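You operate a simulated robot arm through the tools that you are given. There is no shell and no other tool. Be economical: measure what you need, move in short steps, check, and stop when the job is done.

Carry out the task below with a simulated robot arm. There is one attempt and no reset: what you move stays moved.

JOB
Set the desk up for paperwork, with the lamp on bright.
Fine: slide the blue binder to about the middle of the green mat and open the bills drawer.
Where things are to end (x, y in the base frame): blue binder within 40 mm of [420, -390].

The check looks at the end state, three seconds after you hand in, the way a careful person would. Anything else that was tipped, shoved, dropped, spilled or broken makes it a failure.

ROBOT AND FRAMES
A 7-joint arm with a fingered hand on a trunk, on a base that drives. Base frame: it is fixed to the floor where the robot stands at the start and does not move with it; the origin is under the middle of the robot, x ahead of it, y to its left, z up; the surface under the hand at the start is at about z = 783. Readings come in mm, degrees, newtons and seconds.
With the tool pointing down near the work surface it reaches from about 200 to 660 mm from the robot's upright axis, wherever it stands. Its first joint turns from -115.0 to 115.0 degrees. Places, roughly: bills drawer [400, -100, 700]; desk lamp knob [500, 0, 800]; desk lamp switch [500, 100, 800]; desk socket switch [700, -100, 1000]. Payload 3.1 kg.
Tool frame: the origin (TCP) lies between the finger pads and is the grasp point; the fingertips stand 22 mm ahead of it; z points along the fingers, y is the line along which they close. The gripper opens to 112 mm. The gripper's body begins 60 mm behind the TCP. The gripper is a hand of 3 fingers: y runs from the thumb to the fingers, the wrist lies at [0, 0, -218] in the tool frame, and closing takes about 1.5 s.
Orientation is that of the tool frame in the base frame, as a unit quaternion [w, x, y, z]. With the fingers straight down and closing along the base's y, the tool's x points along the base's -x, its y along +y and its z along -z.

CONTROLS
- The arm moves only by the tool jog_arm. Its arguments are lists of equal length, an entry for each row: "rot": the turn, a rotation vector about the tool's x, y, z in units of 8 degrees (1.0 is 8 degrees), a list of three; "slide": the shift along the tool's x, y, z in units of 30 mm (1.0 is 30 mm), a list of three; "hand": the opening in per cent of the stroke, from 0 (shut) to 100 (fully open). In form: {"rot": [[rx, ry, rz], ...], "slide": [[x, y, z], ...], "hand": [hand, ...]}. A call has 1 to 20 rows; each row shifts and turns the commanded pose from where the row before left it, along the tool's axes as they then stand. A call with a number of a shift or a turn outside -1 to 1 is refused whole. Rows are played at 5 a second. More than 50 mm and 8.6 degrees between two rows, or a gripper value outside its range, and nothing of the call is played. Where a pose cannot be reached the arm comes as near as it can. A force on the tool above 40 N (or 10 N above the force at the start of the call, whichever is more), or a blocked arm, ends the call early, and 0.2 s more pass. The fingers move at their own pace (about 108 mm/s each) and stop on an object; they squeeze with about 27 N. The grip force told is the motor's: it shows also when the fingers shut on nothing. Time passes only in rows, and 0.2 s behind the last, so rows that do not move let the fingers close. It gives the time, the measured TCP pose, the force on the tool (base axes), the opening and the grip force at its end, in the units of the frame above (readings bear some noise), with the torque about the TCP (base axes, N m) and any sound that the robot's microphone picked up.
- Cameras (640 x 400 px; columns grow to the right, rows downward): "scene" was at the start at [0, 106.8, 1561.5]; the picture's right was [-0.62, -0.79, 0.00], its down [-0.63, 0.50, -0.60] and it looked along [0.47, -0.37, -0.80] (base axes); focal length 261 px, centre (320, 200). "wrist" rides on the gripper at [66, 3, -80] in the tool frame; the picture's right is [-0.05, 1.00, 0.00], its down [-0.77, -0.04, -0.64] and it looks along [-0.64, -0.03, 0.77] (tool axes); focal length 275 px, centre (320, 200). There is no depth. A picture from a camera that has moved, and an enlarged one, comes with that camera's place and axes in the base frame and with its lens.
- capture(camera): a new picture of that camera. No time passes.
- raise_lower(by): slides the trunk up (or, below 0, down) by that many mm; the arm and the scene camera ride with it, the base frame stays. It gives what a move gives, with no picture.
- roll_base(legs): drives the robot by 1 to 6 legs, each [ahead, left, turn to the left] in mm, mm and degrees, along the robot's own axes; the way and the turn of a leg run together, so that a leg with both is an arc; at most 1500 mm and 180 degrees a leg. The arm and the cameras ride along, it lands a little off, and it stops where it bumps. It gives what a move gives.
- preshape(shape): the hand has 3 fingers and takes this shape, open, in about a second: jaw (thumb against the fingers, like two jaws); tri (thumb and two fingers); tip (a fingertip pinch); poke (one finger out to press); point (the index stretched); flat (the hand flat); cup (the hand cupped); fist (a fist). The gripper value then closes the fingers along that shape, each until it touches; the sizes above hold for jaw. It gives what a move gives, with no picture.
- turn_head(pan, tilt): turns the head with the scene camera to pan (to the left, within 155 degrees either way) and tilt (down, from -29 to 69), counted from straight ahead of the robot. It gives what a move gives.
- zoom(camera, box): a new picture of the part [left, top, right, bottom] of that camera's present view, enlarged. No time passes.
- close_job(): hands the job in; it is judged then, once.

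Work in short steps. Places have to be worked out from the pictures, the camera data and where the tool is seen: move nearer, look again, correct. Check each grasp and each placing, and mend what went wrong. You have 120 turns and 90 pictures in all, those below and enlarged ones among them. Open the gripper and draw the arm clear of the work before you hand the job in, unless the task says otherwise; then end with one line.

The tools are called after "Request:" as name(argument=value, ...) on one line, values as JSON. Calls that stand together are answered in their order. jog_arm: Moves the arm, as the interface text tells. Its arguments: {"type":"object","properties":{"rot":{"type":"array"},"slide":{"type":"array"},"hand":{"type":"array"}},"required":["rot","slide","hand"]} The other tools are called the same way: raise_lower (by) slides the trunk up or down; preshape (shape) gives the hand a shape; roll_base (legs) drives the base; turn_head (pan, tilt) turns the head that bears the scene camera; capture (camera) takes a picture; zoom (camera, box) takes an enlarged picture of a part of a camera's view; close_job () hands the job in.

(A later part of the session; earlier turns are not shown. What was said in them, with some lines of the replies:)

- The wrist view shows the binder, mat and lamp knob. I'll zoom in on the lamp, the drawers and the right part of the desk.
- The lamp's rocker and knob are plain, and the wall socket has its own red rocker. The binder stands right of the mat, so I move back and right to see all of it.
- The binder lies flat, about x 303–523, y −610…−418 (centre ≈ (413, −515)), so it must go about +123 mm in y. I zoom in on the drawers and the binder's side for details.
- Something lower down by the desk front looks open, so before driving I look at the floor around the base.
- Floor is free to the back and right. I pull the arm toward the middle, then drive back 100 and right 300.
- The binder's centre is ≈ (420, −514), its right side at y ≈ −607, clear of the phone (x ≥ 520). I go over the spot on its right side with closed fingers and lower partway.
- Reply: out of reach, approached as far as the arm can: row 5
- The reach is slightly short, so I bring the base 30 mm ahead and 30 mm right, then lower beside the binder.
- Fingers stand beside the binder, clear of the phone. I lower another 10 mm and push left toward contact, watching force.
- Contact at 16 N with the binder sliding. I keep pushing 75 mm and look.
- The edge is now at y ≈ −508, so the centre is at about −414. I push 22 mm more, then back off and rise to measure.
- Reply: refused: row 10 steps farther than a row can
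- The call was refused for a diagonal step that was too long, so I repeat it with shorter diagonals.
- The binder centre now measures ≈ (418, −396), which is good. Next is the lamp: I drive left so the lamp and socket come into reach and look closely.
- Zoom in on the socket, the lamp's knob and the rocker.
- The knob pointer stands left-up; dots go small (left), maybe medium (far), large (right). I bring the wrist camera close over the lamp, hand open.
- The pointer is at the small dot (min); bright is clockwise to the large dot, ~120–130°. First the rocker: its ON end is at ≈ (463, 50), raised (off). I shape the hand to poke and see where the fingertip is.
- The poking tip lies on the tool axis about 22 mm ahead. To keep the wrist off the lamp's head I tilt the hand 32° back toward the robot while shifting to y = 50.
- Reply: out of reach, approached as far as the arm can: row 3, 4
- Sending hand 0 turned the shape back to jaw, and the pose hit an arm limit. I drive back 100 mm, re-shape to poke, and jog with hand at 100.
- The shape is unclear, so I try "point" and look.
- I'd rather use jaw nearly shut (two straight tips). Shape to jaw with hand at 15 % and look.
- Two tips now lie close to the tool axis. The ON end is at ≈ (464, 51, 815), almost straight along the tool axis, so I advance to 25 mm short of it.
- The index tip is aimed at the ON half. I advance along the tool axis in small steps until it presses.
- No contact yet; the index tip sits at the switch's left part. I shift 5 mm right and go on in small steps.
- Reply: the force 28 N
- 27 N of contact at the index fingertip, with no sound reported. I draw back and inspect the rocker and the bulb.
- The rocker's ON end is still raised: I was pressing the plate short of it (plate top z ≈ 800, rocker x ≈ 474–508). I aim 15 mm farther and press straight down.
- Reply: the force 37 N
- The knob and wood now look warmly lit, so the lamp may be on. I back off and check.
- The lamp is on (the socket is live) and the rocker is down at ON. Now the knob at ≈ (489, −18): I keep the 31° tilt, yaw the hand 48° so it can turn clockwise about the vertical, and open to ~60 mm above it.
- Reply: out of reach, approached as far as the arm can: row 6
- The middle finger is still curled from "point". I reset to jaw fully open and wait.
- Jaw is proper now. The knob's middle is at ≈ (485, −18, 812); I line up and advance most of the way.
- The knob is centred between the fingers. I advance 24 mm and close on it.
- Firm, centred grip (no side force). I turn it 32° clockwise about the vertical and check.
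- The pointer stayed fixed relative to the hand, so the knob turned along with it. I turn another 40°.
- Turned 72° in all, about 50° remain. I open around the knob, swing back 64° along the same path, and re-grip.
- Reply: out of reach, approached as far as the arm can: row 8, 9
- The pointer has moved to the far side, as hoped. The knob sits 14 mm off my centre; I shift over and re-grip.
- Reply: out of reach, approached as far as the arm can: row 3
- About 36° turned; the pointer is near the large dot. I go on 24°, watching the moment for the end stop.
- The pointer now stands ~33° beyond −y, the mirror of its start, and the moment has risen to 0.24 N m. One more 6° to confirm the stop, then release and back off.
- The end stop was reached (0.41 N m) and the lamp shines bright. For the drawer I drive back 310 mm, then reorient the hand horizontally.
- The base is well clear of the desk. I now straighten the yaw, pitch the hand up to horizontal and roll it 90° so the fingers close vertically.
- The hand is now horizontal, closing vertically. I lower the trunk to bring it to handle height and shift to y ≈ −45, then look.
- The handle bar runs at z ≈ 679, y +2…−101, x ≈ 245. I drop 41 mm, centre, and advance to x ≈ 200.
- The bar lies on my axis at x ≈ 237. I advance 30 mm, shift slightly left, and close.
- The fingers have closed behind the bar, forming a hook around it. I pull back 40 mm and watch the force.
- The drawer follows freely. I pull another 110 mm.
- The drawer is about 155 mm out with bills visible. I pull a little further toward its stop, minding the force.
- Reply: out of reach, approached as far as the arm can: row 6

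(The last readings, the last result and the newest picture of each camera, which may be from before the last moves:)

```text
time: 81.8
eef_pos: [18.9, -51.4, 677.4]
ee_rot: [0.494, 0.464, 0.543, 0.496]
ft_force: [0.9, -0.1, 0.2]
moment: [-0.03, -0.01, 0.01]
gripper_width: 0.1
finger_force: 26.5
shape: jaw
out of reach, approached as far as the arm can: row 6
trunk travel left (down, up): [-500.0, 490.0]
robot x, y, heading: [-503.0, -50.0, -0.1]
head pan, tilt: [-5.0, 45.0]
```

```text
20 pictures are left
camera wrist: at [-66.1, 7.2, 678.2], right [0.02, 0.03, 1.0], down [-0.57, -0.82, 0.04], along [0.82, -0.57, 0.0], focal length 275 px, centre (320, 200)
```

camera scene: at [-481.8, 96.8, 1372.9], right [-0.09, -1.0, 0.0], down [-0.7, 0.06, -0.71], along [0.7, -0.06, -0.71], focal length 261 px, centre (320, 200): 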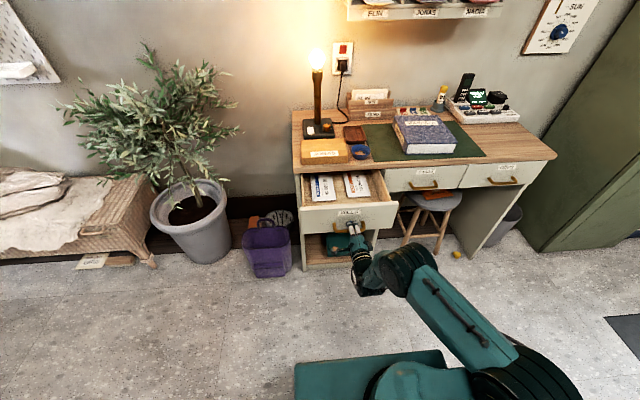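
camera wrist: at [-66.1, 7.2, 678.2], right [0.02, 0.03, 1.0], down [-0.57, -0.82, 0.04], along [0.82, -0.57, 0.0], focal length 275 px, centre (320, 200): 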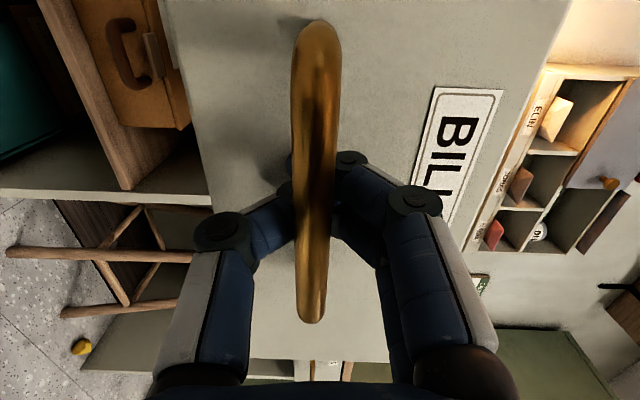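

The drawer is about 210 mm open. I open the fingers, then back the base off and inspect.

Request:
jog_arm(rot=[[0, 0, 0], [0, 0, 0], [0, 0, 0], [0, 0, 0], [0, 0, 0]], slide=[[0, 0, 0], [0, 0, 0], [0, 0, 0], [0, 0, 0], [0, 0, 0]], hand=[60, 60, 60, 60, 60])

Request:
roll_base(legs=[[-200, 0, 0]])

Request:
raise_lower(by=300)

Request:
capture(camera="scene")

Request:
capture(camera="wrist")

```text
time: 83.0
eef_pos: [19.4, -52.8, 675.3]
ee_rot: [0.494, 0.465, 0.543, 0.495]
ft_force: [0.7, -1.2, -0.7]
moment: [0.0, 0.03, 0.0]
gripper_width: 67.0
finger_force: 0.1
shape: jaw
trunk travel left (down, up): [-500.0, 490.0]
robot x, y, heading: [-504.1, -48.3, -0.0]
head pan, tilt: [-5.0, 45.0]
```

```text
time: 84.6
eef_pos: [-178.2, -53.1, 676.9]
ee_rot: [0.495, 0.464, 0.543, 0.496]
ft_force: [0.3, 0.5, 0.9]
moment: [-0.01, -0.02, 0.05]
gripper_width: 66.6
finger_force: 0.1
shape: jaw
trunk travel left (down, up): [-500.0, 490.0]
robot x, y, heading: [-699.4, -45.4, -0.2]
head pan, tilt: [-5.0, 45.0]
```

```text
time: 87.6
eef_pos: [-180.8, -52.2, 978.8]
ee_rot: [0.495, 0.463, 0.542, 0.496]
ft_force: [1.1, 0.1, -0.5]
moment: [0.0, 0.02, -0.01]
gripper_width: 66.6
finger_force: 0.1
shape: jaw
trunk travel left (down, up): [-800.0, 190.0]
robot x, y, heading: [-701.3, -51.7, -0.1]
head pan, tilt: [-5.0, 45.0]
```

```text
19 pictures are left
camera scene: at [-679.4, 96.2, 1673.5], right [-0.09, -1.0, 0.0], down [-0.7, 0.06, -0.71], along [0.7, -0.06, -0.71], focal length 261 px, centre (320, 200)
```

scene: 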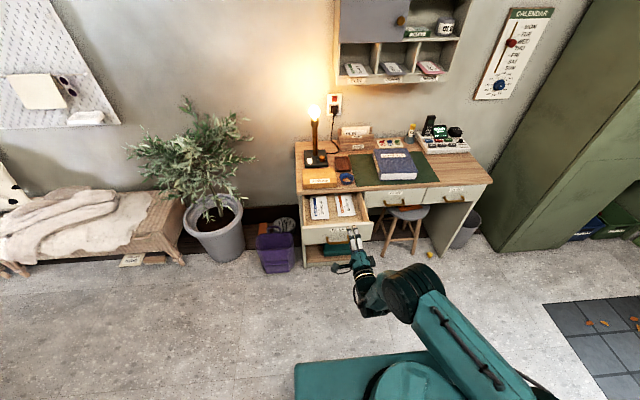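

```text
18 pictures are left
camera wrist: at [-265.9, 7.1, 979.8], right [0.01, 0.03, 1.0], down [-0.57, -0.82, 0.03], along [0.82, -0.57, 0.01], focal length 275 px, centre (320, 200)
```

wrist: 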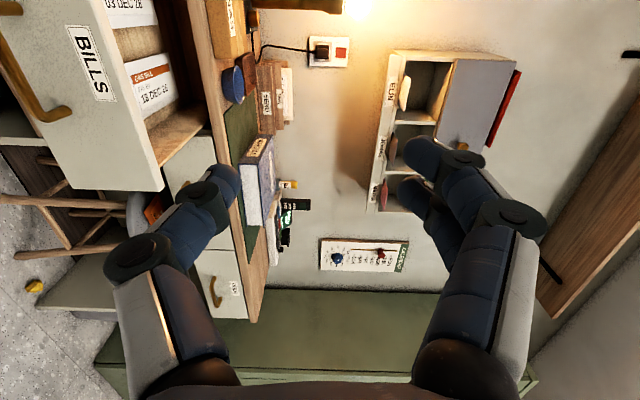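

The drawer is open and the hand is clear. One close look at the desk to confirm the binder and knob.

Request:
zoom(camera="scene", box=[290, 85, 500, 225])

Request:
zoom(camera="scene", box=[295, 140, 345, 175])

```text
2.86 times, centred on (395, 155) of scene
camera zoom: at [-679.4, 96.2, 1673.5], right [-0.09, -1.0, 0.0], down [-0.7, 0.06, -0.71], along [0.7, -0.06, -0.71], focal length 746 px, centre (106, 329)
```

zoom: 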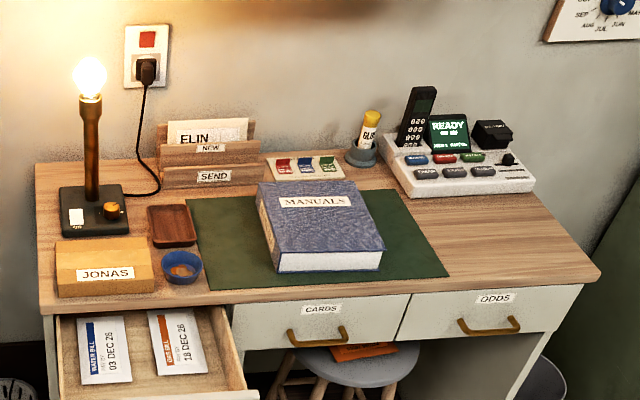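

```text
11.43 times, centred on (320, 158) of scene
camera zoom: at [-679.4, 96.2, 1673.5], right [-0.09, -1.0, 0.0], down [-0.7, 0.06, -0.71], along [0.7, -0.06, -0.71], focal length 2985 px, centre (320, 686)
```

zoom: 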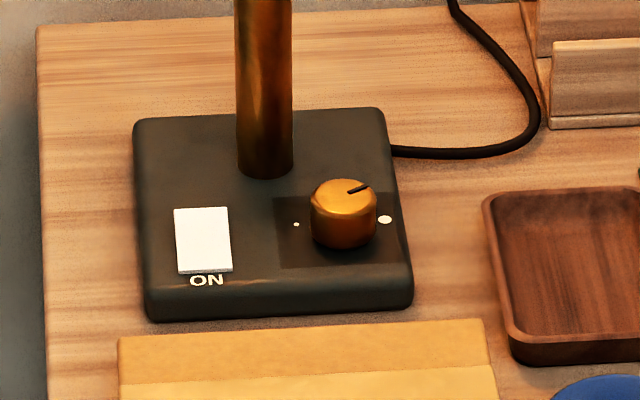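

The lamp is on with the knob at the large dot, the binder is mid-mat, the bills drawer is open, and nothing else has been disturbed. I hand in.

Request:
close_job()

```text
The job is handed in.
```

The desk is set up: the blue binder is in the middle of the green mat (about [418, −396]), the lamp is on at full brightness, and the bills drawer is open about 210 mm.
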